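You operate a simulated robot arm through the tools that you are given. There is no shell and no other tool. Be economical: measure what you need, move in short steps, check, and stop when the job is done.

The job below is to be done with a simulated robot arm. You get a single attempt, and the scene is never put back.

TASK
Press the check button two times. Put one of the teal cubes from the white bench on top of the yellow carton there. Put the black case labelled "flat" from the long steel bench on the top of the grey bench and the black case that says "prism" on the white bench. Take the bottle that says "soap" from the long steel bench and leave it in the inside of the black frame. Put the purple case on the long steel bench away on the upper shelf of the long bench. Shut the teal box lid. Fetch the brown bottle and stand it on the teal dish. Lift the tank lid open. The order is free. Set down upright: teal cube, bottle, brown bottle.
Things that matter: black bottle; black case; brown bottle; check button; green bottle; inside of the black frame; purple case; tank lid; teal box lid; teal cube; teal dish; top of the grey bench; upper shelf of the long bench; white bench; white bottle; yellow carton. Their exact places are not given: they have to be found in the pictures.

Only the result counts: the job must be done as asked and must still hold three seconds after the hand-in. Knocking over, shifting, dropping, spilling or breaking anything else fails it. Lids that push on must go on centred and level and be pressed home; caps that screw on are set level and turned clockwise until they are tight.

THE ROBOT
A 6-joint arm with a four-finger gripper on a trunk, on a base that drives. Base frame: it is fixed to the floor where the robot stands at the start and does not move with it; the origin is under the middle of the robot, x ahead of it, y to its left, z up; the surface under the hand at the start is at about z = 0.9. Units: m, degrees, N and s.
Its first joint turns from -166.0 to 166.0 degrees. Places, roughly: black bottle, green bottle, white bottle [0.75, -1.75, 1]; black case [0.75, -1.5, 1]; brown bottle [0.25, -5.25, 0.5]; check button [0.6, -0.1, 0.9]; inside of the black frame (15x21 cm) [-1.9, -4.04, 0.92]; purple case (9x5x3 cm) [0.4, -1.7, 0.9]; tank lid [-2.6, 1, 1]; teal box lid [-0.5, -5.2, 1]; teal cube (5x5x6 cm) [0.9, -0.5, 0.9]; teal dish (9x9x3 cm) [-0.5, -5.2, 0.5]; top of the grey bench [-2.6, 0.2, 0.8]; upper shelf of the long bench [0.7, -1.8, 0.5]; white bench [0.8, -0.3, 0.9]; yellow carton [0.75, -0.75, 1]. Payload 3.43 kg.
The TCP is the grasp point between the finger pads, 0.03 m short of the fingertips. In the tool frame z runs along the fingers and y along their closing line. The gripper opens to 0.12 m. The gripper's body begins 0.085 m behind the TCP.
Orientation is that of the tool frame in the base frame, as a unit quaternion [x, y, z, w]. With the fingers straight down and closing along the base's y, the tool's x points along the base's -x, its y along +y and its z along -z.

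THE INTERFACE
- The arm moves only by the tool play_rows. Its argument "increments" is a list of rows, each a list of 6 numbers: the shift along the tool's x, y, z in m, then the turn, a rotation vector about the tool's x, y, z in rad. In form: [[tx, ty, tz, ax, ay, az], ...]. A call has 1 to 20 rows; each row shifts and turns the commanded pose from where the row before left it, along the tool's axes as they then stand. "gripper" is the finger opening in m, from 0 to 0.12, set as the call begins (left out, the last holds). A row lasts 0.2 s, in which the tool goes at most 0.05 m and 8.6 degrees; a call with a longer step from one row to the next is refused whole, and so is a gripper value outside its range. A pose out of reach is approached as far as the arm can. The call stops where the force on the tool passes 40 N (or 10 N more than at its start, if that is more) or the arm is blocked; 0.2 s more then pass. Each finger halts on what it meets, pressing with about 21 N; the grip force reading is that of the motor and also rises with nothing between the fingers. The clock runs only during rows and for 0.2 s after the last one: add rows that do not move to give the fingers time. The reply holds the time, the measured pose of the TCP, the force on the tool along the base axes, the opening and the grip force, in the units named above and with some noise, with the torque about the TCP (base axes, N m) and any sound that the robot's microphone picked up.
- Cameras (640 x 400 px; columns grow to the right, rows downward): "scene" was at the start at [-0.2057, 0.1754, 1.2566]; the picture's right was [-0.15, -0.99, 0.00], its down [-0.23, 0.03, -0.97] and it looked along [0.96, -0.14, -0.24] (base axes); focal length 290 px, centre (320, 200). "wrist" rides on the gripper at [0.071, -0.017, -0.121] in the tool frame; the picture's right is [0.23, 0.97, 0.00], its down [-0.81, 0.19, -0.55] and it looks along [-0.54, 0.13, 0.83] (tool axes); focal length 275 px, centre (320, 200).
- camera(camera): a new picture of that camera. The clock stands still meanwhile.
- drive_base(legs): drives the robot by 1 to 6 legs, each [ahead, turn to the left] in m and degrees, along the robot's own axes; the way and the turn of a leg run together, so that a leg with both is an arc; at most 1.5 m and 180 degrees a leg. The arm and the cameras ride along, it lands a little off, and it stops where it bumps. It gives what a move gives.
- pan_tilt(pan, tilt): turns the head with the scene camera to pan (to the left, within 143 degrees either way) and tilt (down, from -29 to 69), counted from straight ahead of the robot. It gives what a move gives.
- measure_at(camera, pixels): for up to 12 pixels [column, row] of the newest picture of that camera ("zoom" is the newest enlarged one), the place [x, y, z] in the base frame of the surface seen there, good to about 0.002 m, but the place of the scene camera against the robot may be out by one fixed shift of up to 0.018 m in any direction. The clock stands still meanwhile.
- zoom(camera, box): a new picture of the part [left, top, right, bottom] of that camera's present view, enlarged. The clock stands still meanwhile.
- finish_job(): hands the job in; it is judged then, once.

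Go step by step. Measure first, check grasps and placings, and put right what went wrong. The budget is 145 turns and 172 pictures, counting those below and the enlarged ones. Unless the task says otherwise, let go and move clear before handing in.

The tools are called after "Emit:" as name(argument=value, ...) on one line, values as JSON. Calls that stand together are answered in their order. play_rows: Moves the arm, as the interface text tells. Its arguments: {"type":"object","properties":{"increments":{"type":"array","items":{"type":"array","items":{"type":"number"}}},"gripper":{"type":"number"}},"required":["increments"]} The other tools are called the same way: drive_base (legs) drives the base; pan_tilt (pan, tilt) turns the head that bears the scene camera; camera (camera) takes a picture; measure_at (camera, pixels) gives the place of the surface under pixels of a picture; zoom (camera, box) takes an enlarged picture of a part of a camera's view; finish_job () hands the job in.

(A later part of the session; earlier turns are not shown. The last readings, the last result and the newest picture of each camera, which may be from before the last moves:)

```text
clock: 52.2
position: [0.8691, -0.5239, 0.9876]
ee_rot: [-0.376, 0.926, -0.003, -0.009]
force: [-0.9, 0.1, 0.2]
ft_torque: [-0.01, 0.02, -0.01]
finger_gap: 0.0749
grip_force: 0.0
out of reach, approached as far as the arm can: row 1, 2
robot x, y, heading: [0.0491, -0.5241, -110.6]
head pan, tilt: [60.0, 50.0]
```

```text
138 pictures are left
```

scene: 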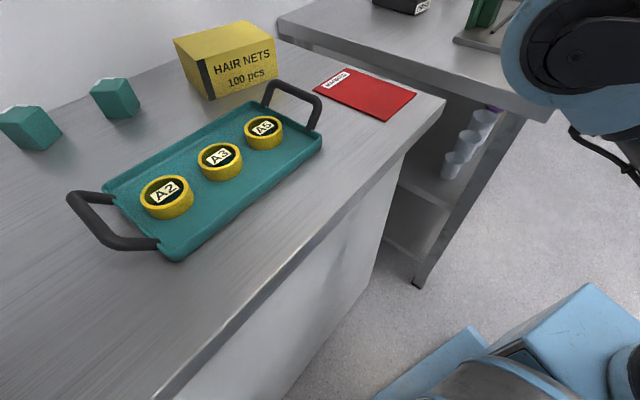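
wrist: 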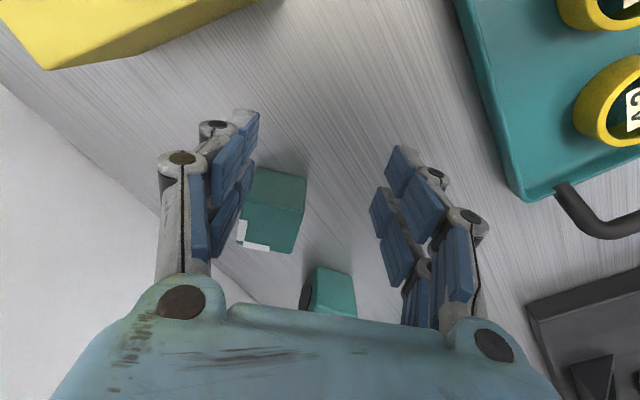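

Reach is shorter here, so the arm's axis is evidently ahead of the robot's middle. I'll raise the arm and look at the arm base.

Emit:
play_rows(increments=[[0.02, 0, -0.04, 0, 0, 0], [0.03, 0, -0.04, 0, 0, 0], [0.03, 0, -0.04, 0, 0, 0], [0.03, 0, -0.04, 0, 0, 0], [0.03, 0, -0.04, 0, 0, 0]])

Emit:
pan_tilt(pan=20, tilt=60)

Emit:
camera(camera="scene")

```text
clock: 53.4
position: [0.7742, -0.6077, 1.1614]
ee_rot: [-0.376, 0.927, -0.003, -0.009]
force: [0.1, 0.0, -0.5]
ft_torque: [-0.06, -0.05, 0.01]
finger_gap: 0.075
grip_force: 0.0
out of reach, approached as far as the arm can: row 1, 4, 5
robot x, y, heading: [0.0459, -0.5243, -110.6]
head pan, tilt: [60.0, 50.0]
```

```text
clock: 54.5
position: [0.7745, -0.6089, 1.162]
ee_rot: [-0.376, 0.927, -0.003, -0.009]
force: [0.0, -0.3, 0.5]
ft_torque: [0.01, -0.01, -0.01]
finger_gap: 0.0751
grip_force: 0.1
robot x, y, heading: [0.0486, -0.5212, -110.9]
head pan, tilt: [20.0, 60.0]
```

```text
137 pictures are left
```

scene: 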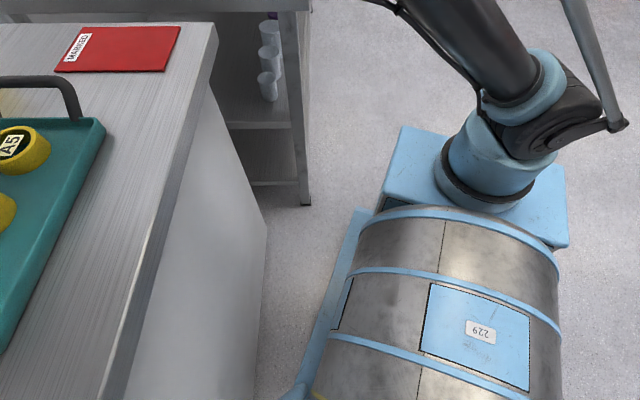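

Emit:
measure_at(camera="scene", pixels=[[490, 200], [440, 160], [500, 160], [400, 130], [565, 170], [565, 245], [380, 200], [450, 300], [350, 215]])

```text
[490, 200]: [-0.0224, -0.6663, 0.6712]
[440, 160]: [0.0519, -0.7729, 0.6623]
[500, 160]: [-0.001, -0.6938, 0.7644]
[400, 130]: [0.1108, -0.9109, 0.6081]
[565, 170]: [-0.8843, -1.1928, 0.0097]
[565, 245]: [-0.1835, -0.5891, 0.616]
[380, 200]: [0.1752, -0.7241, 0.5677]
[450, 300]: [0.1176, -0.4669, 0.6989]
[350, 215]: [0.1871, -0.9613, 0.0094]
```

The arm's axis is ~0.24 m ahead of the robot's middle, so facing the bench is best. I'll retract the arm and swing it to the robot's front, then turn the base to face the bench.

Emit:
play_rows(increments=[[0, 0, -0.02, 0, 0, 0.118], [0, 0, -0.02, 0, 0, 0.118], [0, 0, -0.02, 0, 0, 0.118], [0, 0, -0.02, 0, 0, 0.118], [0, 0, -0.02, 0, 0, 0.118], [0.045, 0, 0, 0, 0, 0], [0.045, 0, 0, 0, 0, 0], [0.045, 0, 0, 0, 0, 0], [0.045, 0, 0, 0, 0, 0], [0.045, 0, 0, 0, 0, 0], [0.045, 0, 0, 0, 0, 0], [0.045, 0, 0, 0, 0, 0]])

Emit:
play_rows(increments=[[0.0025, -0.049, 0, 0, 0, 0.1], [0.0025, -0.049, 0, 0, 0, 0.1], [0.0025, -0.049, 0, 0, 0, 0.1], [0.0025, -0.049, 0, 0, 0, 0.1], [0.0025, -0.049, 0, 0, 0, 0.1], [0.0025, -0.049, 0, 0, 0, 0.1], [0.0025, -0.049, 0, 0, 0, 0.1], [0.0025, -0.049, 0, 0, 0, 0.1], [0.0025, -0.049, 0, 0, 0, 0.1], [0.0025, -0.049, 0, 0, 0, 0.1], [0.0025, -0.049, 0, 0, 0, 0.1], [0.0025, -0.049, 0, 0, 0, 0.1], [0.0025, -0.049, 0, 0, 0, 0.1], [0.0025, -0.049, 0, 0, 0, 0.1], [0.0025, -0.049, 0, 0, 0, 0.1], [0.0025, -0.049, 0, 0, 0, 0.1], [0.0025, -0.049, 0, 0, 0, 0.1], [0.0025, -0.049, 0, 0, 0, 0.1], [0.0025, -0.049, 0, 0, 0, 0.1]])

```text
clock: 57.1
position: [0.5903, -0.6879, 1.3384]
ee_rot: [-0.149, 0.989, -0.004, -0.01]
force: [0.1, 0.0, -1.5]
ft_torque: [-0.02, 0.06, 0.02]
finger_gap: 0.0752
grip_force: 0.1
out of reach, approached as far as the arm can: row 1, 2, 3, 4, 7, 8, 9, 10, 11, 12
robot x, y, heading: [0.0469, -0.5249, -110.4]
head pan, tilt: [20.0, 60.0]
```

```text
clock: 61.1
position: [0.094, -1.3042, 1.3358]
ee_rot: [0.718, 0.696, -0.009, -0.001]
force: [0.1, -0.6, -0.9]
ft_torque: [-0.01, 0.05, 0.0]
finger_gap: 0.0753
grip_force: 0.1
out of reach, approached as far as the arm can: row 3, 4, 6, 7
robot x, y, heading: [0.0491, -0.5241, -110.8]
head pan, tilt: [20.0, 60.0]
```

Now turn the base to face the bench.

Emit:
drive_base(legs=[[0, 110.7]])

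Emit:
camera(camera="wrist")

```text
clock: 64.9
position: [0.8064, -0.7516, 1.3456]
ee_rot: [0.194, 0.981, -0.01, 0.012]
force: [0.5, -0.5, -0.7]
ft_torque: [0.08, 0.01, -0.02]
finger_gap: 0.0748
grip_force: 0.0
robot x, y, heading: [0.0617, -0.5391, -40.8]
head pan, tilt: [20.0, 60.0]
stopped in leg 1: the robot was blocked; the commanded pose is now the measured one
```

```text
136 pictures are left
```

wrist: 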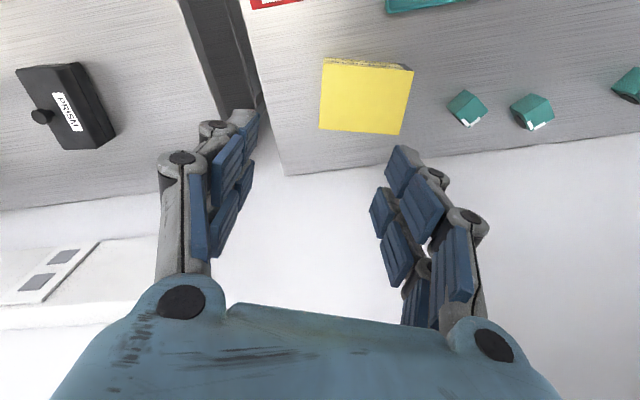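

The body corner touched the bench. I'll back off 0.15 m then finish the turn.

Emit:
drive_base(legs=[[-0.15, 0], [0, 40.8]])

Emit:
camera(camera="wrist")

```text
clock: 65.5
position: [0.7771, -0.7533, 1.369]
ee_rot: [0.211, 0.977, -0.019, 0.029]
force: [1.2, 0.5, -1.3]
ft_torque: [0.02, 0.04, -0.05]
finger_gap: 0.0753
grip_force: 0.0
robot x, y, heading: [0.0777, -0.5427, -42.8]
head pan, tilt: [20.0, 60.0]
stopped in leg 1: the robot was blocked; the commanded pose is now the measured one
```

```text
135 pictures are left
```

wrist: 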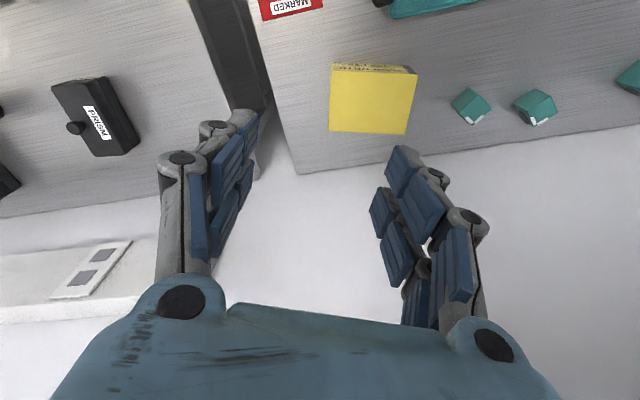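

Backing was blocked as well; I'll look around the robot for what's in contact.

Emit:
pan_tilt(pan=140, tilt=45)

Emit:
camera(camera="scene")

Emit:
pan_tilt(pan=50, tilt=50)

Emit:
camera(camera="scene")

Emit:
pan_tilt(pan=-140, tilt=45)

Emit:
camera(camera="scene")

```text
clock: 67.5
position: [0.7537, -0.743, 1.3708]
ee_rot: [0.209, 0.977, -0.025, 0.037]
force: [110.4, -147.1, -295.6]
ft_torque: [10.75, 25.85, -8.76]
finger_gap: 0.0749
grip_force: 0.2
robot x, y, heading: [0.0748, -0.5388, -41.9]
head pan, tilt: [140.0, 45.0]
```

```text
134 pictures are left
```

scene: 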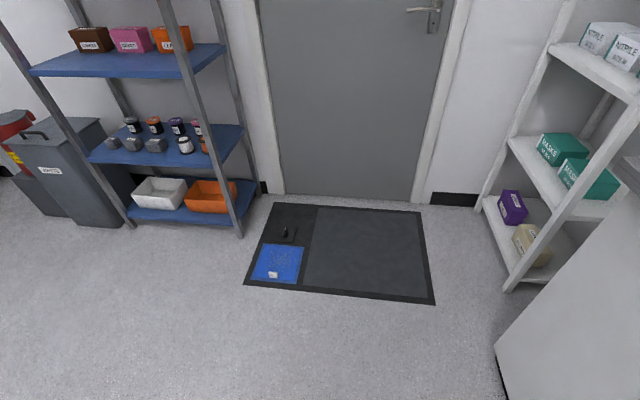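

```text
clock: 69.2
position: [0.7512, -0.7427, 1.3712]
ee_rot: [0.205, 0.978, -0.029, 0.03]
force: [4.5, -91.4, -701.6]
ft_torque: [-13.93, 24.57, -3.31]
finger_gap: 0.0748
grip_force: 0.1
robot x, y, heading: [0.0798, -0.543, -42.9]
head pan, tilt: [50.0, 50.0]
```

```text
133 pictures are left
```

scene: 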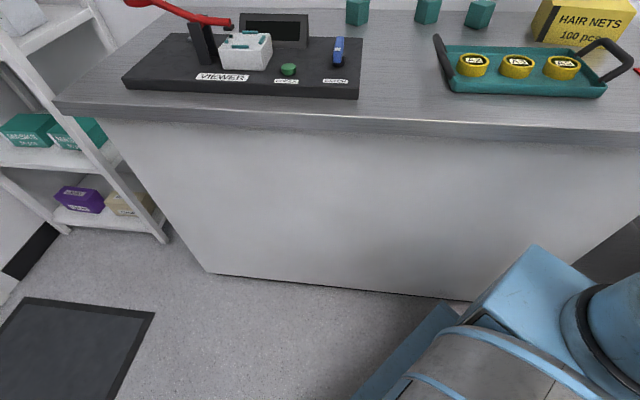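

```text
clock: 72.0
position: [0.7513, -0.7431, 1.3713]
ee_rot: [0.206, 0.978, -0.027, 0.029]
force: [-42.5, -52.2, -676.3]
ft_torque: [-18.9, 15.6, -0.02]
finger_gap: 0.075
grip_force: 0.0
robot x, y, heading: [0.0807, -0.5429, -43.2]
head pan, tilt: [-140.0, 45.0]
```

```text
132 pictures are left
```

scene: 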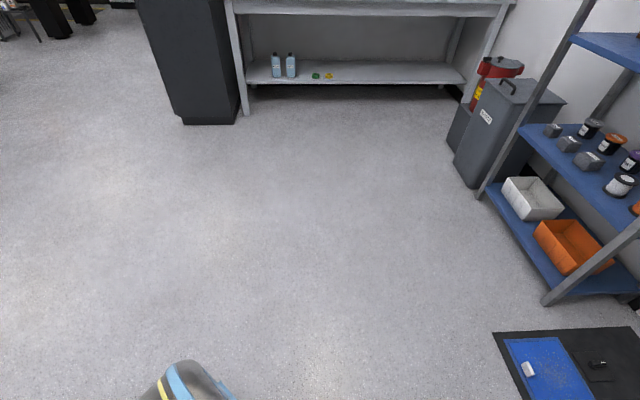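

There's a large force on the tool (~700 N), so the arm is jammed somewhere high. I'll look up at it.

Emit:
pan_tilt(pan=20, tilt=-5)

Emit:
camera(camera="scene")

```text
clock: 74.5
position: [0.7519, -0.7437, 1.3713]
ee_rot: [0.207, 0.978, -0.028, 0.028]
force: [-51.1, -55.8, -664.2]
ft_torque: [-18.09, 12.82, 0.47]
finger_gap: 0.0751
grip_force: 0.1
robot x, y, heading: [0.0811, -0.5483, -43.3]
head pan, tilt: [20.0, -5.0]
```

```text
131 pictures are left
```

scene: 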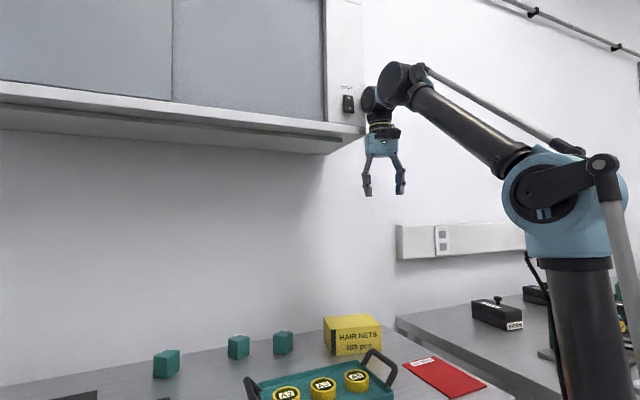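

The wrist is pressed against the cabinet's end. I'll back it off to -y and down.

Emit:
play_rows(increments=[[0.0, -0.02, 0, 0, 0, 0], [0.01, -0.03, 0.01, 0, 0, 0], [0.01, -0.03, 0.02, 0, 0, 0], [0, 0, 0, 0, 0, 0]])

Emit:
camera(camera="scene")

```text
clock: 75.5
position: [0.7031, -0.7795, 1.3494]
ee_rot: [0.202, 0.978, -0.028, 0.037]
force: [0.2, -0.5, -0.2]
ft_torque: [-0.02, 0.03, 0.01]
finger_gap: 0.0748
grip_force: 0.1
robot x, y, heading: [0.0718, -0.5389, -41.6]
head pan, tilt: [20.0, -5.0]
```

```text
130 pictures are left
```

scene: 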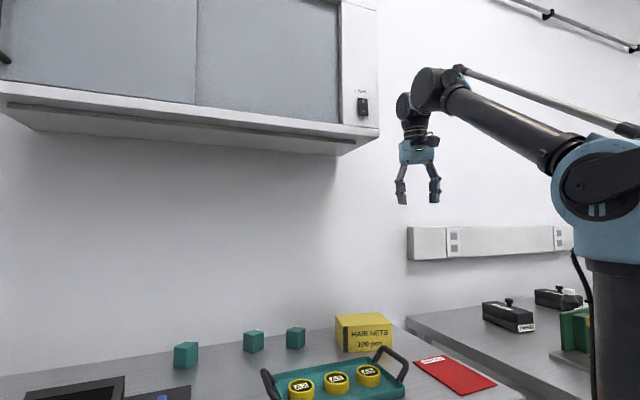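

Free now. I'll level the tool and lower the hand to z≈1.15 so the wrist passes beneath the cabinet, then back off and turn.

Emit:
play_rows(increments=[[0, 0, 0.04, -0.02, 0.042, 0], [0, 0, 0.04, -0.02, 0.042, 0], [0, 0, 0.04, 0, 0, 0], [0, 0, 0.04, 0, 0, 0], [0, 0, 0.03, 0, 0, 0], [0, 0, 0, 0, 0, 0]])

Emit:
drive_base(legs=[[-0.15, 0], [0, 41]])

Emit:
camera(camera="wrist")

Emit:
camera(camera="scene")

```text
clock: 76.9
position: [0.7081, -0.7842, 1.1591]
ee_rot: [0.201, 0.98, 0.0, 0.0]
force: [-0.2, 0.4, 0.1]
ft_torque: [0.0, 0.0, 0.0]
finger_gap: 0.0749
grip_force: 0.0
robot x, y, heading: [0.0745, -0.5361, -41.6]
head pan, tilt: [20.0, -5.0]
```

```text
clock: 80.4
position: [0.6027, -0.2079, 1.158]
ee_rot: [-0.156, 0.988, 0.0, 0.0]
force: [-0.3, 0.3, -0.5]
ft_torque: [0.01, 0.0, 0.01]
finger_gap: 0.0751
grip_force: 0.2
robot x, y, heading: [-0.0443, -0.4453, -0.3]
head pan, tilt: [20.0, -5.0]
```

```text
129 pictures are left
```

wrist: 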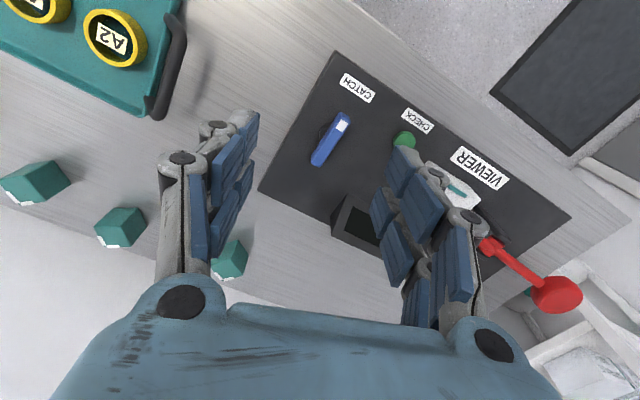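

```text
128 pictures are left
```

scene: 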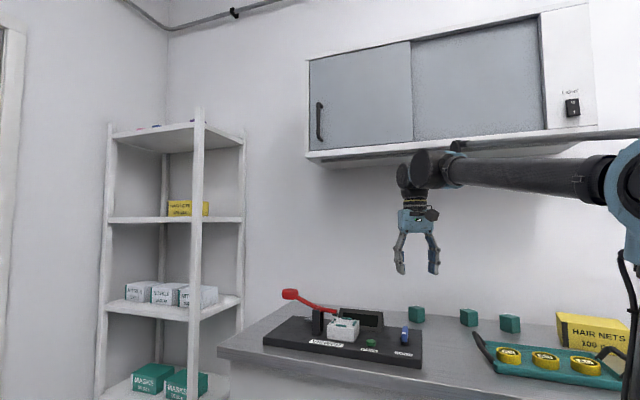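

Now at a good base pose, heading 0. I'll move above the cube and rotate to 45°.

Emit:
play_rows(increments=[[-0.0219, -0.0377, 0.0145, 0, 0, 0], [-0.0219, -0.0377, 0.0145, 0, 0, 0], [-0.0219, -0.0377, 0.0145, 0, 0, 0], [-0.0219, -0.0377, 0.0145, 0, 0, 0], [-0.0219, -0.0377, 0.0145, 0, 0, 0], [-0.0219, -0.0377, 0.0145, 0, 0, 0], [-0.0219, -0.0377, 0.0145, 0, 0, 0], [-0.0219, -0.0377, 0.0145, 0, 0, 0], [-0.0219, -0.0377, 0.0145, 0, 0, 0], [-0.0219, -0.0377, 0.0145, 0, 0, 0], [0, 0, 0, 0, 0, -0.115], [0, 0, 0, 0, 0, -0.115], [0, 0, 0, 0, 0, -0.115], [0, 0, 0, 0, 0, -0.115], [0, 0, 0, 0, 0, 0]])

Emit:
camera(camera="wrist")

```text
clock: 83.6
position: [0.9133, -0.498, 1.0246]
ee_rot: [-0.377, 0.926, -0.002, 0.005]
force: [0.7, 0.5, -0.5]
ft_torque: [-0.01, -0.03, -0.02]
finger_gap: 0.0751
grip_force: 0.1
robot x, y, heading: [-0.0433, -0.4485, -0.5]
head pan, tilt: [20.0, -5.0]
```

```text
127 pictures are left
```

wrist: 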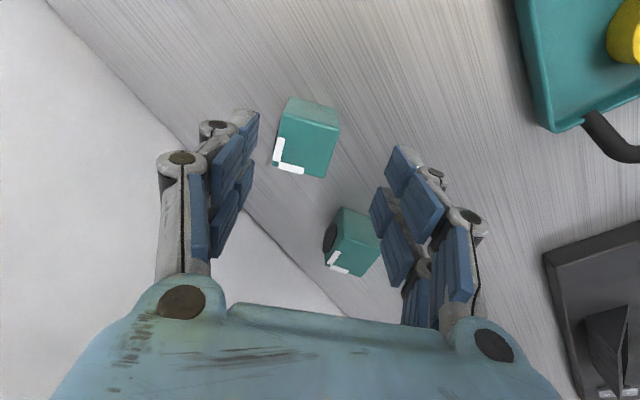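

Emit:
measure_at(camera="wrist", pixels=[[285, 120], [334, 128], [277, 168], [322, 174], [305, 148]])

```text
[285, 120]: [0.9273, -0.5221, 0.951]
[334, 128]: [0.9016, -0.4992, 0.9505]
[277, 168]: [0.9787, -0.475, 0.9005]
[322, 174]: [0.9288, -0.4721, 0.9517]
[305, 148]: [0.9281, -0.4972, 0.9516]
```

Cube centre needs a shift of about (-11,-10) mm in tool axes. I'll align, descend, and look.

Emit:
play_rows(increments=[[-0.0112, -0.0098, 0, 0, 0, 0], [0, 0, 0.04, 0, 0, 0], [0, 0, 0.03, 0, 0, 0], [0, 0, 0.017, 0, 0, 0], [0, 0, 0, 0, 0, 0]])

Emit:
camera(camera="wrist")

```text
clock: 84.8
position: [0.927, -0.4984, 0.9384]
ee_rot: [-0.377, 0.926, -0.002, 0.005]
force: [0.4, 0.7, -0.8]
ft_torque: [0.0, 0.02, 0.02]
finger_gap: 0.0749
grip_force: 0.0
robot x, y, heading: [-0.0418, -0.4456, -0.5]
head pan, tilt: [20.0, -5.0]
```

```text
126 pictures are left
```

wrist: 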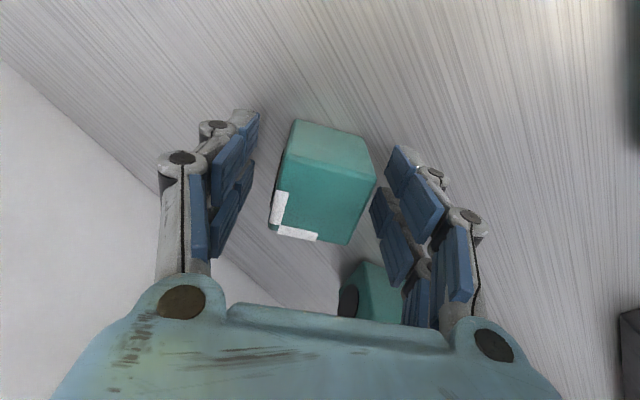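

Well centred. Closing, without lifting yet.

Emit:
play_rows(increments=[[0, 0, 0, 0, 0, 0], [0, 0, 0, 0, 0, 0], [0, 0, 0, 0, 0, 0]], gripper=0.03)

```text
clock: 85.6
position: [0.9269, -0.4985, 0.9388]
ee_rot: [-0.378, 0.926, -0.001, 0.005]
force: [-0.6, 0.5, 2.8]
ft_torque: [-0.09, 0.01, 0.03]
finger_gap: 0.0435
grip_force: 21.1
robot x, y, heading: [-0.0414, -0.4477, -0.8]
head pan, tilt: [20.0, -5.0]
```

Gripped at 43.5 mm. Lifting and checking.

Emit:
play_rows(increments=[[0, 0, -0.015, 0, 0, 0], [0, 0, -0.025, 0, 0, 0], [0, 0, -0.04, 0, 0, 0], [0, 0, 0, 0, 0, 0]])

Emit:
camera(camera="wrist")

```text
clock: 86.6
position: [0.9283, -0.4993, 1.0195]
ee_rot: [-0.377, 0.926, -0.001, 0.005]
force: [0.8, -0.5, -2.9]
ft_torque: [-0.01, 0.03, 0.0]
finger_gap: 0.0436
grip_force: 20.8
robot x, y, heading: [-0.0367, -0.4482, -0.5]
head pan, tilt: [20.0, -5.0]
```

```text
125 pictures are left
```

wrist: 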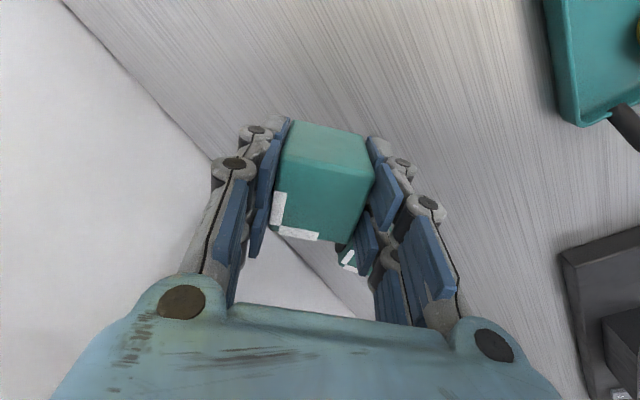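

The cube is held. I'll raise it and carry it over the carton centre.

Emit:
play_rows(increments=[[0, 0, -0.045, 0, 0, 0], [0.0354, -0.0198, 0, 0, 0, 0], [0.0354, -0.0198, 0, 0, 0, 0], [0.0354, -0.0198, 0, 0, 0, 0], [0.0354, -0.0198, 0, 0, 0, 0], [0.0354, -0.0198, 0, 0, 0, 0], [0, 0, 0, 0, 0, 0]])

Emit:
camera(camera="wrist")

```text
clock: 88.2
position: [0.8669, -0.6933, 1.0616]
ee_rot: [-0.377, 0.926, -0.002, 0.005]
force: [-0.4, -1.2, -2.2]
ft_torque: [-0.01, 0.01, 0.01]
finger_gap: 0.0437
grip_force: 21.0
robot x, y, heading: [-0.0393, -0.4492, -0.7]
head pan, tilt: [20.0, -5.0]
```

```text
124 pictures are left
```

wrist: 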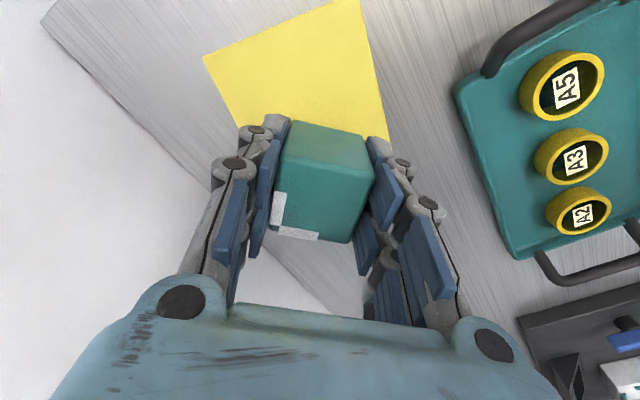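

Emit:
measure_at(camera="wrist", pixels=[[208, 60], [384, 132], [358, 5], [240, 115], [300, 60], [375, 70]])

```text
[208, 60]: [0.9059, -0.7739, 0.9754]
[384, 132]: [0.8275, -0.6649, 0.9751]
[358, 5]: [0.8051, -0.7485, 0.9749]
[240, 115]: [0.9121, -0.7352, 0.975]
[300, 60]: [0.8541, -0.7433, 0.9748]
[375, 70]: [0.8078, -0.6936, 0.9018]
```

Over the carton centre. Lowering to TCP≈1.015.

Emit:
play_rows(increments=[[0, 0, 0.025, 0, 0, 0], [0, 0, 0.015, 0, 0, 0], [0, 0, 0.004, 0, 0, 0], [0, 0, 0.003, 0, 0, 0], [0, 0, 0, 0, 0, 0]])

```text
clock: 89.4
position: [0.8695, -0.6906, 1.0154]
ee_rot: [-0.378, 0.926, -0.002, 0.004]
force: [-0.2, 0.0, -2.5]
ft_torque: [0.03, 0.02, 0.0]
finger_gap: 0.0436
grip_force: 21.1
robot x, y, heading: [-0.0395, -0.4459, -0.5]
head pan, tilt: [20.0, -5.0]
```

Emit:
play_rows(increments=[[0, 0, 0.001, 0, 0, 0], [0, 0, 0.001, 0, 0, 0], [0, 0, 0, 0, 0, 0]])

Emit:
play_rows(increments=[[0, 0, 0, 0, 0, 0], [0, 0, 0, 0, 0, 0], [0, 0, -0.03, 0, 0, 0], [0, 0, -0.04, 0, 0, 0], [0, 0, -0.04, 0, 0, 0], [0, 0, 0, 0, 0, 0]], gripper=0.08)

Emit:
camera(camera="wrist")

```text
clock: 90.2
position: [0.8697, -0.6914, 1.0144]
ee_rot: [-0.377, 0.926, -0.002, 0.003]
force: [1.2, 0.9, 2.5]
ft_torque: [-0.17, -0.03, 0.03]
finger_gap: 0.0437
grip_force: 21.5
robot x, y, heading: [-0.0364, -0.4516, -0.6]
head pan, tilt: [20.0, -5.0]
```

```text
clock: 91.6
position: [0.869, -0.6928, 1.1235]
ee_rot: [-0.378, 0.926, -0.002, 0.004]
force: [0.0, -0.5, -0.3]
ft_torque: [0.01, 0.0, 0.0]
finger_gap: 0.0804
grip_force: 0.1
robot x, y, heading: [-0.0409, -0.4497, -0.3]
head pan, tilt: [20.0, -5.0]
```

```text
123 pictures are left
```

wrist: 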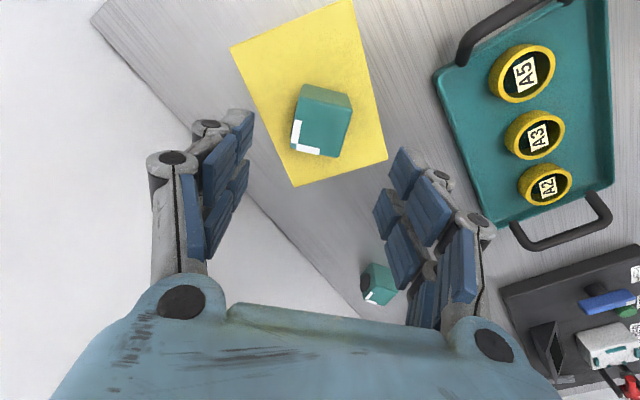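

The teal cube stands on the carton. Next the long bench: I'll tuck the hand in front of the robot, then shift the base sideways to about (-0.1,-0.85) facing the bench.

Emit:
play_rows(increments=[[0.0016, 0.049, -0.008, 0, 0, 0], [0.0016, 0.049, -0.008, 0, 0, 0], [0.0016, 0.049, -0.008, 0, 0, 0], [0.0016, 0.049, -0.008, 0, 0, 0], [0.0016, 0.049, -0.008, 0, 0, 0], [0.0016, 0.049, -0.008, 0, 0, 0], [0.0016, 0.049, -0.008, 0, 0, 0], [0, 0, 0, 0, 0, 0.128], [0, 0, 0, 0, 0, 0.128], [0, 0, 0, 0, 0, 0.128], [0, 0, 0, 0, 0, 0.128], [0, 0, 0, 0, 0, 0.128], [0, 0, 0, 0, 0, 0.128]])

Emit:
drive_base(legs=[[-0.06, 0], [0, -90], [0.4, 0], [0, 90]])

Emit:
pan_tilt(pan=-25, tilt=25)

Emit:
camera(camera="scene")

```text
clock: 94.4
position: [0.621, -0.4545, 1.1771]
ee_rot: [-0.002, 1.0, 0.001, 0.005]
force: [0.5, -0.2, -0.5]
ft_torque: [0.04, -0.01, -0.01]
finger_gap: 0.08
grip_force: 0.1
robot x, y, heading: [-0.0402, -0.4486, -0.5]
head pan, tilt: [20.0, -5.0]
```

```text
clock: 106.1
position: [0.5592, -0.8533, 1.176]
ee_rot: [-0.003, 1.0, 0.0, 0.005]
force: [0.2, 0.2, 0.7]
ft_torque: [-0.02, 0.0, 0.0]
finger_gap: 0.08
grip_force: 0.1
robot x, y, heading: [-0.1016, -0.8613, -0.3]
head pan, tilt: [20.0, -5.0]
```

```text
clock: 107.3
position: [0.5427, -0.8538, 1.1853]
ee_rot: [-0.002, 1.0, -0.001, 0.012]
force: [0.5, 0.4, 0.7]
ft_torque: [0.02, 0.02, 0.0]
finger_gap: 0.0801
grip_force: 0.2
robot x, y, heading: [-0.1041, -0.8579, -0.4]
head pan, tilt: [-25.0, 25.0]
```

```text
122 pictures are left
```

scene: 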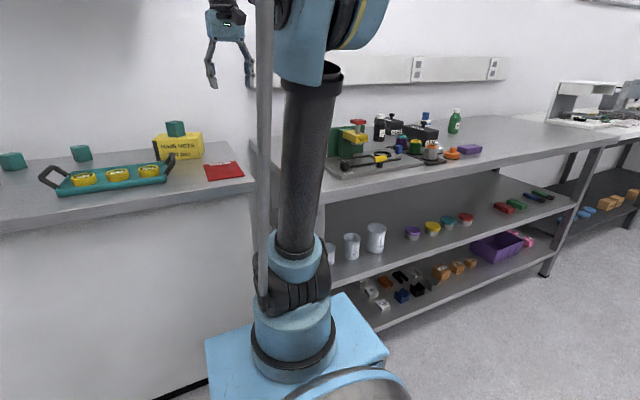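

The base is at (-0.10,-0.86). I'll move the hand over the long bench and take wrist and zoomed pictures.

Emit:
play_rows(increments=[[-0.006, -0.047, -0.005, 0, 0, 0], [-0.006, -0.047, -0.005, 0, 0, 0], [-0.006, -0.047, -0.005, 0, 0, 0], [-0.006, -0.047, -0.005, 0, 0, 0], [-0.006, -0.047, -0.005, 0, 0, 0], [-0.006, -0.047, -0.005, 0, 0, 0], [-0.006, -0.047, -0.005, 0, 0, 0], [-0.006, -0.047, -0.005, 0, 0, 0]])

Emit:
camera(camera="wrist")

Emit:
zoom(camera="scene", box=[240, 80, 640, 330])

```text
clock: 109.1
position: [0.592, -1.2288, 1.227]
ee_rot: [-0.003, 1.0, 0.0, 0.012]
force: [-0.1, 0.2, 0.7]
ft_torque: [-0.07, -0.01, 0.02]
finger_gap: 0.0798
grip_force: 0.0
robot x, y, heading: [-0.1017, -0.8654, -0.3]
head pan, tilt: [-25.0, 25.0]
```

```text
121 pictures are left
```

wrist: 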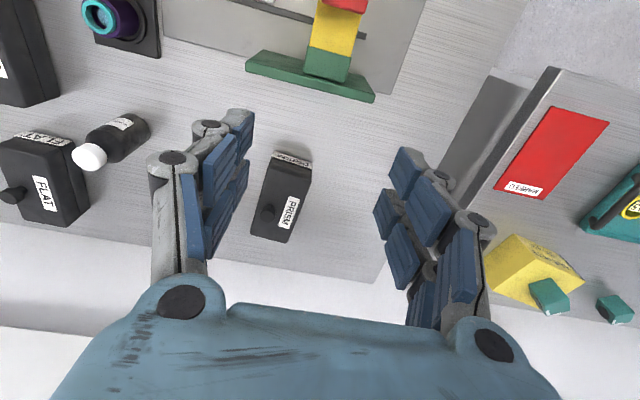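

```text
1.60 times, centred on (440, 205) of scene
```

zoom: 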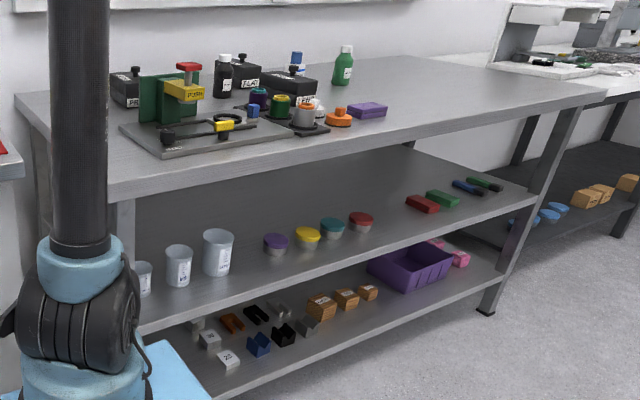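

Prism case at (285,195) and Flat at (45,180). I'll measure Prism.

Emit:
zoom(camera="wrist", box=[210, 130, 350, 260])

Emit:
measure_at(camera="wrist", pixels=[[278, 158], [305, 165], [256, 230], [287, 236], [277, 190], [268, 211], [285, 200], [308, 180], [270, 153], [340, 215], [45, 180], [110, 140]])

```text
3.08 times, centred on (280, 195) of wrist
```

zoom: 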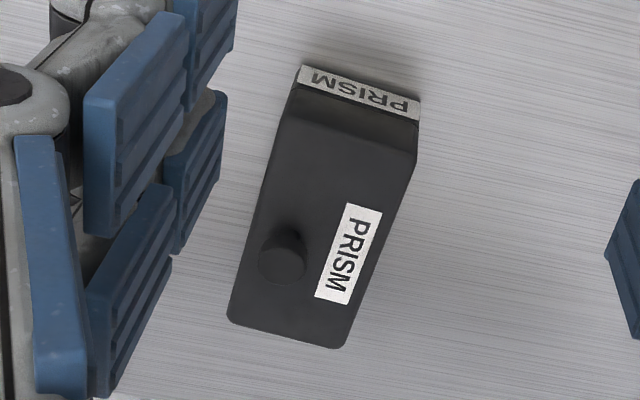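

```text
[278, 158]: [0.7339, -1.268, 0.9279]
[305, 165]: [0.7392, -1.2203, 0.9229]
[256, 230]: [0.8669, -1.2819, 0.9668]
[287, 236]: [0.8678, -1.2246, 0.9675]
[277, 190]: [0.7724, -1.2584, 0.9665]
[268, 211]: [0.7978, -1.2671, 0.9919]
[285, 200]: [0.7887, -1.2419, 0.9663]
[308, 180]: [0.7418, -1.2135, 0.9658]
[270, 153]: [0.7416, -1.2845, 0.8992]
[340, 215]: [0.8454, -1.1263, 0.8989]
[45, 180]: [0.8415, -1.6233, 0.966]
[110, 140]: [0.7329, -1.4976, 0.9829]
```

Prism centre about (0.803,-1.248), top 0.966, yaw -5°, width ~58 mm. Going above it.

Emit:
play_rows(increments=[[0, 0, 0, 0, 0.024, 0.087], [-0.0353, 0, 0.03, 0, 0, 0], [-0.0353, 0, 0.03, 0, 0, 0], [-0.0353, 0, 0.03, 0, 0, 0], [-0.0353, 0, 0.03, 0, 0, 0], [-0.0353, 0, 0.03, 0, 0, 0], [-0.0353, 0, 0.03, 0, 0, 0], [0, 0, 0, 0, 0, 0]], gripper=0.09)

Emit:
camera(camera="wrist")

```text
clock: 110.9
position: [0.8044, -1.2476, 1.0461]
ee_rot: [0.041, 0.999, 0.0, -0.001]
force: [0.2, 0.7, -0.3]
ft_torque: [0.01, -0.01, 0.05]
finger_gap: 0.0897
grip_force: 0.1
robot x, y, heading: [-0.1054, -0.856, -0.6]
head pan, tilt: [-25.0, 25.0]
```

```text
118 pictures are left
```

wrist: 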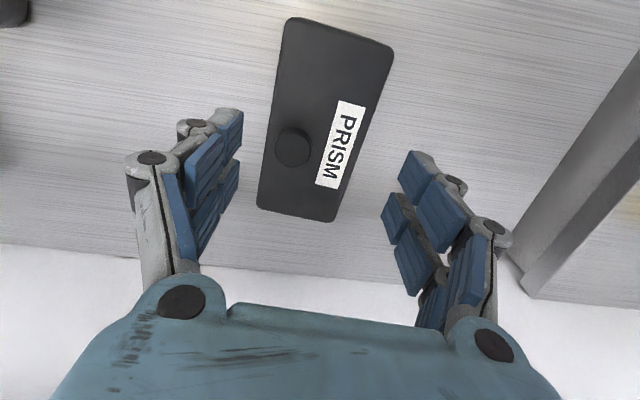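

Aligned. I'll descend and close.

Emit:
play_rows(increments=[[0, 0, 0.04, 0, 0, 0], [0, 0, 0.04, 0, 0, 0], [0, 0, 0.029, 0, 0, 0], [0, 0, 0, 0, 0, 0]])

Emit:
play_rows(increments=[[0, 0, 0, 0, 0, 0], [0, 0, 0, 0, 0, 0], [0, 0, -0.015, 0, 0, 0], [0, 0, -0.03, 0, 0, 0], [0, 0, 0, 0, 0, 0]], gripper=0.04)

Emit:
camera(camera="wrist")

```text
clock: 111.9
position: [0.8019, -1.2462, 0.9359]
ee_rot: [0.041, 0.999, 0.0, 0.0]
force: [-0.3, -0.5, 0.1]
ft_torque: [-0.01, -0.01, 0.0]
finger_gap: 0.0898
grip_force: 0.1
robot x, y, heading: [-0.1023, -0.8598, -0.4]
head pan, tilt: [-25.0, 25.0]
```

```text
clock: 113.1
position: [0.8013, -1.2464, 0.9813]
ee_rot: [0.041, 0.999, 0.001, -0.001]
force: [0.9, 0.6, -6.0]
ft_torque: [-0.01, 0.04, -0.01]
finger_gap: 0.074
grip_force: 21.2
robot x, y, heading: [-0.105, -0.8615, -0.4]
head pan, tilt: [-25.0, 25.0]
```

```text
117 pictures are left
```

wrist: 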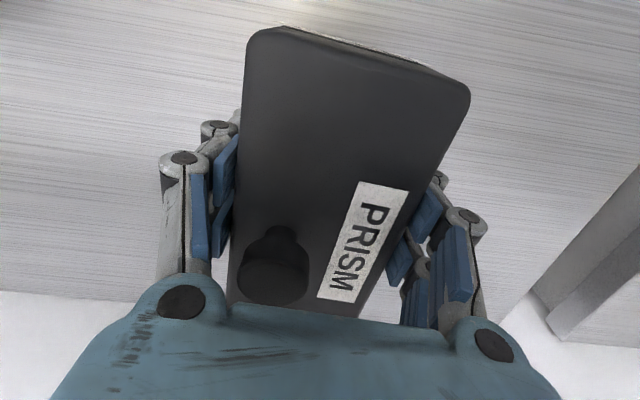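

Held at 74 mm. I'll lift it above the cube/carton height and carry it toward the free area of the white bench between viewer and tray.

Emit:
play_rows(increments=[[0, 0, -0.045, 0, 0, 0], [0, 0, -0.045, 0, 0, 0], [0, 0, -0.04, 0, 0, 0]])

Emit:
play_rows(increments=[[0.00687, 0.047, 0, 0, 0, 0], [0.00687, 0.047, 0, 0, 0, 0], [0.00687, 0.047, 0, 0, 0, 0], [0.00687, 0.047, 0, 0, 0, 0], [0.00687, 0.047, 0, 0, 0, 0], [0.00687, 0.047, 0, 0, 0, 0], [0.00687, 0.047, 0, 0, 0, 0], [0.00687, 0.047, 0, 0, 0, 0], [0.00687, 0.047, 0, 0, 0, 0], [0.00687, 0.047, 0, 0, 0, 0], [0.00687, 0.047, 0, 0, 0, 0], [0.00687, 0.047, 0, 0, 0, 0], [0.00687, 0.047, 0, 0, 0, 0], [0.00687, 0.047, 0, 0, 0, 0], [0.00687, 0.047, 0, 0, 0, 0], [0.00687, 0.047, 0, 0, 0, 0], [0.00687, 0.047, 0, 0, 0, 0], [0.00687, 0.047, 0, 0, 0, 0], [0.00687, 0.047, 0, 0, 0, 0], [0.00687, 0.047, 0, 0, 0, 0]])

Emit:
pan_tilt(pan=25, tilt=25)

Emit:
camera(camera="scene")

Emit:
camera(camera="wrist")

```text
clock: 113.9
position: [0.805, -1.2473, 1.1139]
ee_rot: [0.041, 0.999, 0.0, -0.002]
force: [0.9, -0.5, -4.7]
ft_torque: [0.07, 0.06, 0.02]
finger_gap: 0.074
grip_force: 20.7
robot x, y, heading: [-0.1039, -0.8586, -0.6]
head pan, tilt: [-25.0, 25.0]
```

```text
clock: 118.1
position: [0.7438, -0.2975, 1.1147]
ee_rot: [0.042, 0.999, 0.0, -0.002]
force: [0.0, -2.2, -3.7]
ft_torque: [0.12, 0.04, 0.03]
finger_gap: 0.0739
grip_force: 20.8
robot x, y, heading: [-0.1027, -0.8575, -0.4]
head pan, tilt: [-25.0, 25.0]
```

```text
clock: 119.2
position: [0.7438, -0.2972, 1.1145]
ee_rot: [0.041, 0.999, 0.0, -0.002]
force: [-0.3, -0.9, -4.9]
ft_torque: [-0.01, 0.04, 0.0]
finger_gap: 0.0738
grip_force: 21.2
robot x, y, heading: [-0.1038, -0.8586, -0.5]
head pan, tilt: [25.0, 25.0]
```

```text
116 pictures are left
```

scene: 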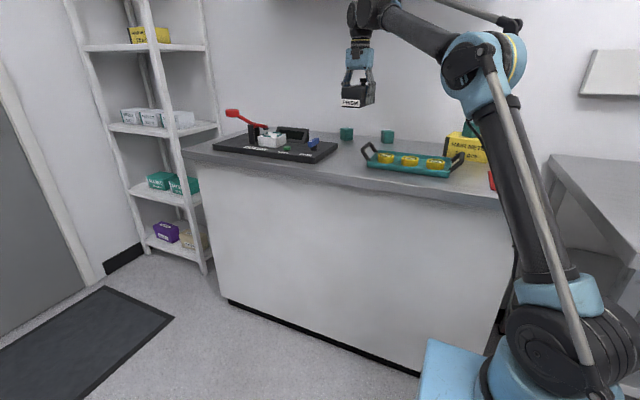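

```text
115 pictures are left
```

wrist: 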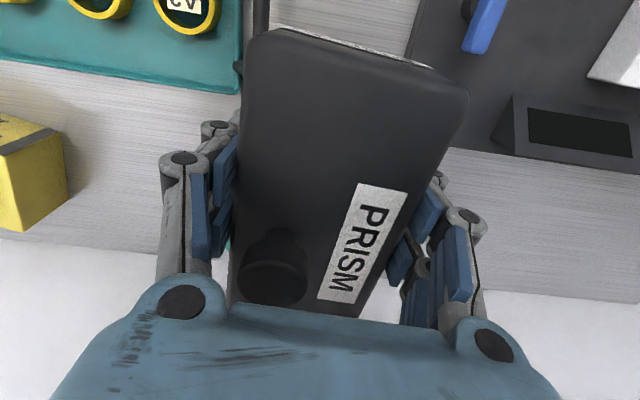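

Emit:
measure_at(camera="wrist", pixels=[[238, 85], [262, 15], [238, 66], [415, 45], [445, 146], [412, 60], [560, 280], [100, 220]])

Emit:
measure_at(camera="scene", pixels=[[346, 132], [387, 136], [361, 150], [372, 165], [336, 152], [320, 160], [340, 170], [360, 145], [365, 139]])

```text
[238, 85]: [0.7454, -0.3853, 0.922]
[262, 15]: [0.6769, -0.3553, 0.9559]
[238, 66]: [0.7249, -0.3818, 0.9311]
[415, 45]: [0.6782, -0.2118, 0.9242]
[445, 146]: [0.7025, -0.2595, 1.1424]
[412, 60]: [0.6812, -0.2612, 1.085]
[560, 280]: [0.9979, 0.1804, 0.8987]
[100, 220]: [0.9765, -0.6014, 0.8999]
```

```text
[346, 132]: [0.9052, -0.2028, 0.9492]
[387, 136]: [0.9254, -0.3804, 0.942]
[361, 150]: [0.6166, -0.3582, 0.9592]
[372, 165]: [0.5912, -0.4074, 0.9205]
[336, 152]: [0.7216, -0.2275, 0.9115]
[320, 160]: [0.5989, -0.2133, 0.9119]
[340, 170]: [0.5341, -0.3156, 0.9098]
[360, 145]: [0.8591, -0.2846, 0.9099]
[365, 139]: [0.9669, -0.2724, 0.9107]
```

The free slot is around (0.785,-0.295). I'll move there and lower.

Emit:
play_rows(increments=[[-0.04, 0.005, 0, 0, 0, 0], [0, 0, 0.045, 0, 0, 0], [0, 0, 0.045, 0, 0, 0], [0, 0, 0.045, 0, 0, 0], [0, 0, 0.03, 0, 0, 0], [0, 0, 0.008, 0, 0, 0], [0, 0, 0.003, 0, 0, 0], [0, 0, 0, 0, 0, 0]])

```text
clock: 121.0
position: [0.783, -0.2958, 0.9362]
ee_rot: [0.041, 0.999, 0.001, 0.0]
force: [-0.1, -0.4, -4.4]
ft_torque: [-0.03, 0.07, -0.01]
finger_gap: 0.0738
grip_force: 21.1
robot x, y, heading: [-0.1033, -0.8589, -0.4]
head pan, tilt: [25.0, 25.0]
```

Emit:
play_rows(increments=[[0, 0, 0.0015, 0, 0, 0], [0, 0, 0.0015, 0, 0, 0], [0, 0, 0, 0, 0, 0]])

Emit:
play_rows(increments=[[0, 0, 0, 0, 0, 0], [0, 0, 0, 0, 0, 0], [0, 0, -0.04, 0, 0, 0], [0, 0, -0.045, 0, 0, 0], [0, 0, -0.045, 0, 0, 0], [0, 0, -0.045, 0, 0, 0]], gripper=0.095)

Emit:
camera(camera="wrist")

```text
clock: 121.8
position: [0.7821, -0.2959, 0.9346]
ee_rot: [0.041, 0.999, 0.001, -0.001]
force: [2.1, 6.3, 16.2]
ft_torque: [0.25, -0.02, -0.23]
finger_gap: 0.0741
grip_force: 21.0
robot x, y, heading: [-0.1016, -0.8591, -0.6]
head pan, tilt: [25.0, 25.0]
```

```text
clock: 123.2
position: [0.7841, -0.2978, 1.1103]
ee_rot: [0.041, 0.999, 0.001, 0.0]
force: [-0.5, -0.1, -0.5]
ft_torque: [0.0, 0.03, 0.02]
finger_gap: 0.0952
grip_force: 0.4
robot x, y, heading: [-0.106, -0.8606, -0.6]
head pan, tilt: [25.0, 25.0]
```

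```text
114 pictures are left
```

wrist: 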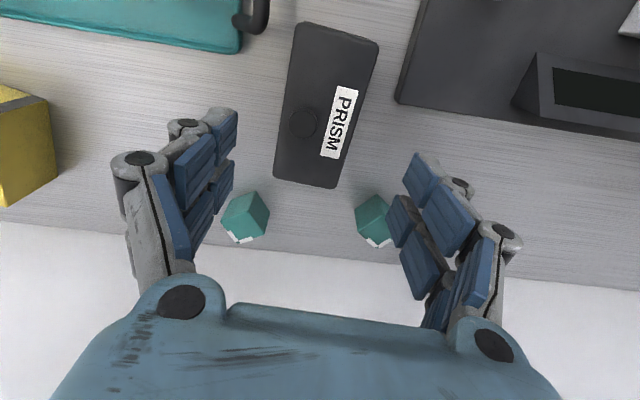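

Prism is standing on the white bench. I'll tuck the arm and move the base along to about (-0.2,-1.6).

Emit:
play_rows(increments=[[0.0118, -0.0442, -0.005, 0, 0, 0], [0.0118, -0.0442, -0.005, 0, 0, 0], [0.0118, -0.0442, -0.005, 0, 0, 0], [0.0118, -0.0442, -0.005, 0, 0, 0], [0.0118, -0.0442, -0.005, 0, 0, 0], [0.0118, -0.0442, -0.005, 0, 0, 0], [0.0118, -0.0442, -0.005, 0, 0, 0], [0.0118, -0.0442, -0.005, 0, 0, 0], [0.0118, -0.0442, -0.005, 0, 0, 0], [0.0118, -0.0442, -0.005, 0, 0, 0], [0.0118, -0.0442, -0.005, 0, 0, 0], [0.0118, -0.0442, -0.005, 0, 0, 0], [0.0118, -0.0442, -0.005, 0, 0, 0]])

Emit:
drive_base(legs=[[-0.12, 0], [0, -90], [0.75, 0], [0, 90]])

Emit:
pan_tilt(pan=0, tilt=25)

Emit:
camera(camera="scene")

Emit:
camera(camera="wrist")

```text
clock: 126.0
position: [0.584, -0.8579, 1.1735]
ee_rot: [0.04, 0.999, 0.0, -0.001]
force: [0.6, -0.3, -1.0]
ft_torque: [-0.03, 0.05, 0.01]
finger_gap: 0.0948
grip_force: 0.1
robot x, y, heading: [-0.1025, -0.8579, -0.2]
head pan, tilt: [25.0, 25.0]
```

```text
clock: 139.6
position: [0.4756, -1.5899, 1.1717]
ee_rot: [0.028, 1.0, 0.0, -0.002]
force: [0.2, -0.2, -0.2]
ft_torque: [0.04, -0.02, 0.01]
finger_gap: 0.0949
grip_force: 0.0
robot x, y, heading: [-0.2094, -1.6236, 1.1]
head pan, tilt: [25.0, 25.0]
```

```text
clock: 140.5
position: [0.4609, -1.5917, 1.1807]
ee_rot: [0.029, 1.0, 0.0, 0.006]
force: [0.0, 0.0, 0.3]
ft_torque: [0.0, 0.02, -0.01]
finger_gap: 0.0951
grip_force: 0.0
robot x, y, heading: [-0.2153, -1.6267, 1.1]
head pan, tilt: [0.0, 25.0]
```

```text
113 pictures are left
```

scene: 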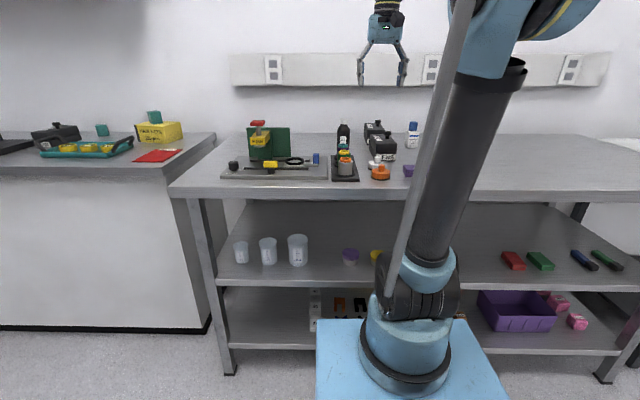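

```text
112 pictures are left
```

wrist: 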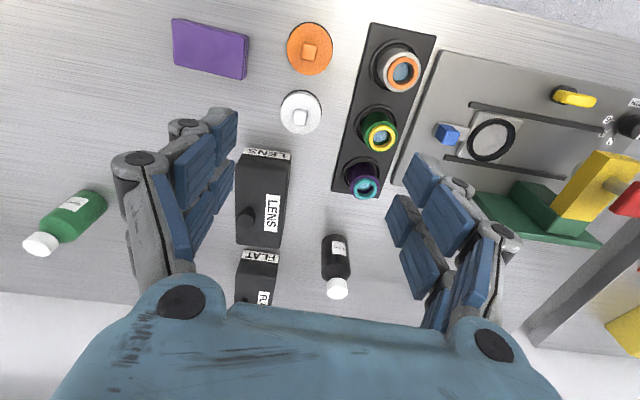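

LENS and FLAT cases, purple case (210,48), green bottle and black bottle are visible. Zooming for labels.

Emit:
zoom(camera="wrist", box=[10, 180, 130, 260])

Emit:
zoom(camera="wrist", box=[220, 130, 370, 310])

Emit:
zoom(camera="scene", box=[320, 100, 460, 190])

Emit:
measure_at(camera="wrist", pixels=[[175, 35], [247, 40], [174, 67], [244, 76], [210, 50], [242, 258], [272, 268], [240, 300], [270, 305], [340, 245], [337, 287], [75, 215]])

```text
5.00 times, centred on (70, 220) of wrist
```

zoom: 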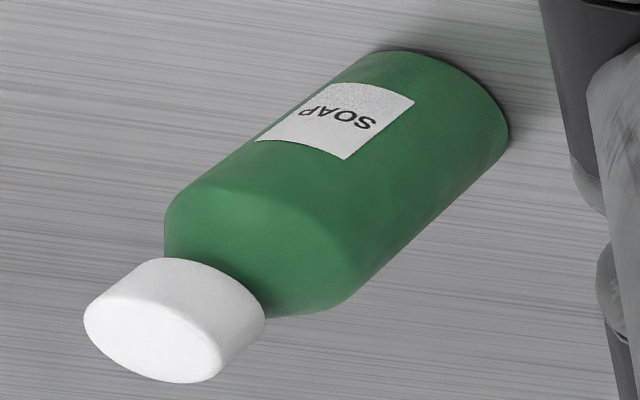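

```text
2.22 times, centred on (295, 220) of wrist
```

zoom: 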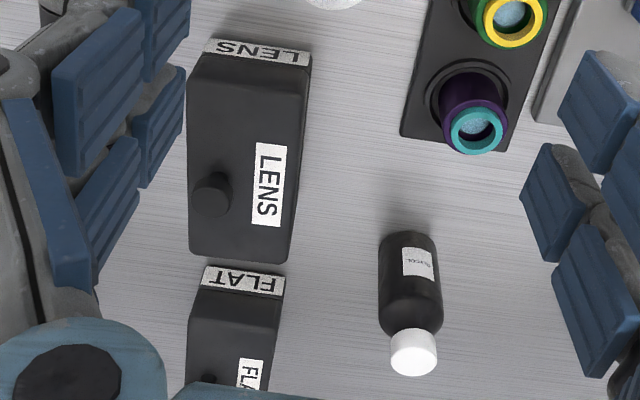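

```text
4.44 times, centred on (390, 145) of scene
```

zoom: 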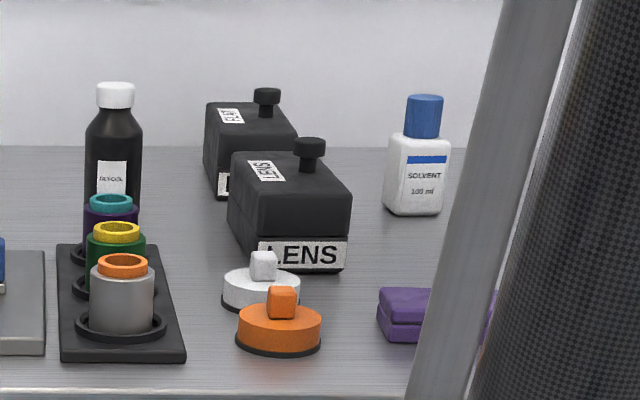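

```text
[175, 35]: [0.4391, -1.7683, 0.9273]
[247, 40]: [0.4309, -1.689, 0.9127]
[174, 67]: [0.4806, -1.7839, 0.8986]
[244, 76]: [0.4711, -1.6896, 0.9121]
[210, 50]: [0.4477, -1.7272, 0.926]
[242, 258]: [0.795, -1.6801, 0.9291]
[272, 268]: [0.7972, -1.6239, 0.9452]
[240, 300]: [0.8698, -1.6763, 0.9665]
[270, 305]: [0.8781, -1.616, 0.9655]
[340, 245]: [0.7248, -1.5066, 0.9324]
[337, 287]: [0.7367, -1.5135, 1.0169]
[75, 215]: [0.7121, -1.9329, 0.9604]
```

Green bottle is SOAP; black is GLYCOL, white SOLVENT. First the purple case: I'll measure shelf places and its free gap.

Emit:
measure_at(camera="scene", pixels=[[350, 250], [376, 255], [480, 270], [512, 256], [480, 286], [240, 285], [297, 240], [560, 285], [470, 197], [480, 245]])

Emit:
pan_tilt(pan=-30, tilt=40)

Emit:
camera(camera="scene")

```text
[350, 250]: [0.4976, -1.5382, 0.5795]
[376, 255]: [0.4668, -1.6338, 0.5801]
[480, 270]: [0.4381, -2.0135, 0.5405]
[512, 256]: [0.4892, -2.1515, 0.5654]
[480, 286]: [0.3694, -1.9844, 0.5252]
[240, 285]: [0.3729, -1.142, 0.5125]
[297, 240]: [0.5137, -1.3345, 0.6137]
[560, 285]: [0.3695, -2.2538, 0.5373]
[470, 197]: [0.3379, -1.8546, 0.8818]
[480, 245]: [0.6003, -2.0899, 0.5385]
```

```text
clock: 141.5
position: [0.4613, -1.5909, 1.1801]
ee_rot: [0.028, 1.0, 0.001, 0.006]
force: [-0.7, -0.6, -1.0]
ft_torque: [0.02, 0.0, -0.02]
finger_gap: 0.0948
grip_force: 0.1
robot x, y, heading: [-0.21, -1.6235, 0.9]
head pan, tilt: [-30.0, 40.0]
```

```text
108 pictures are left
```

scene: 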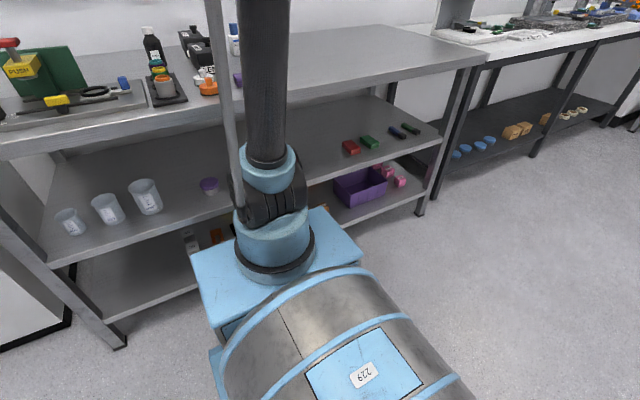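

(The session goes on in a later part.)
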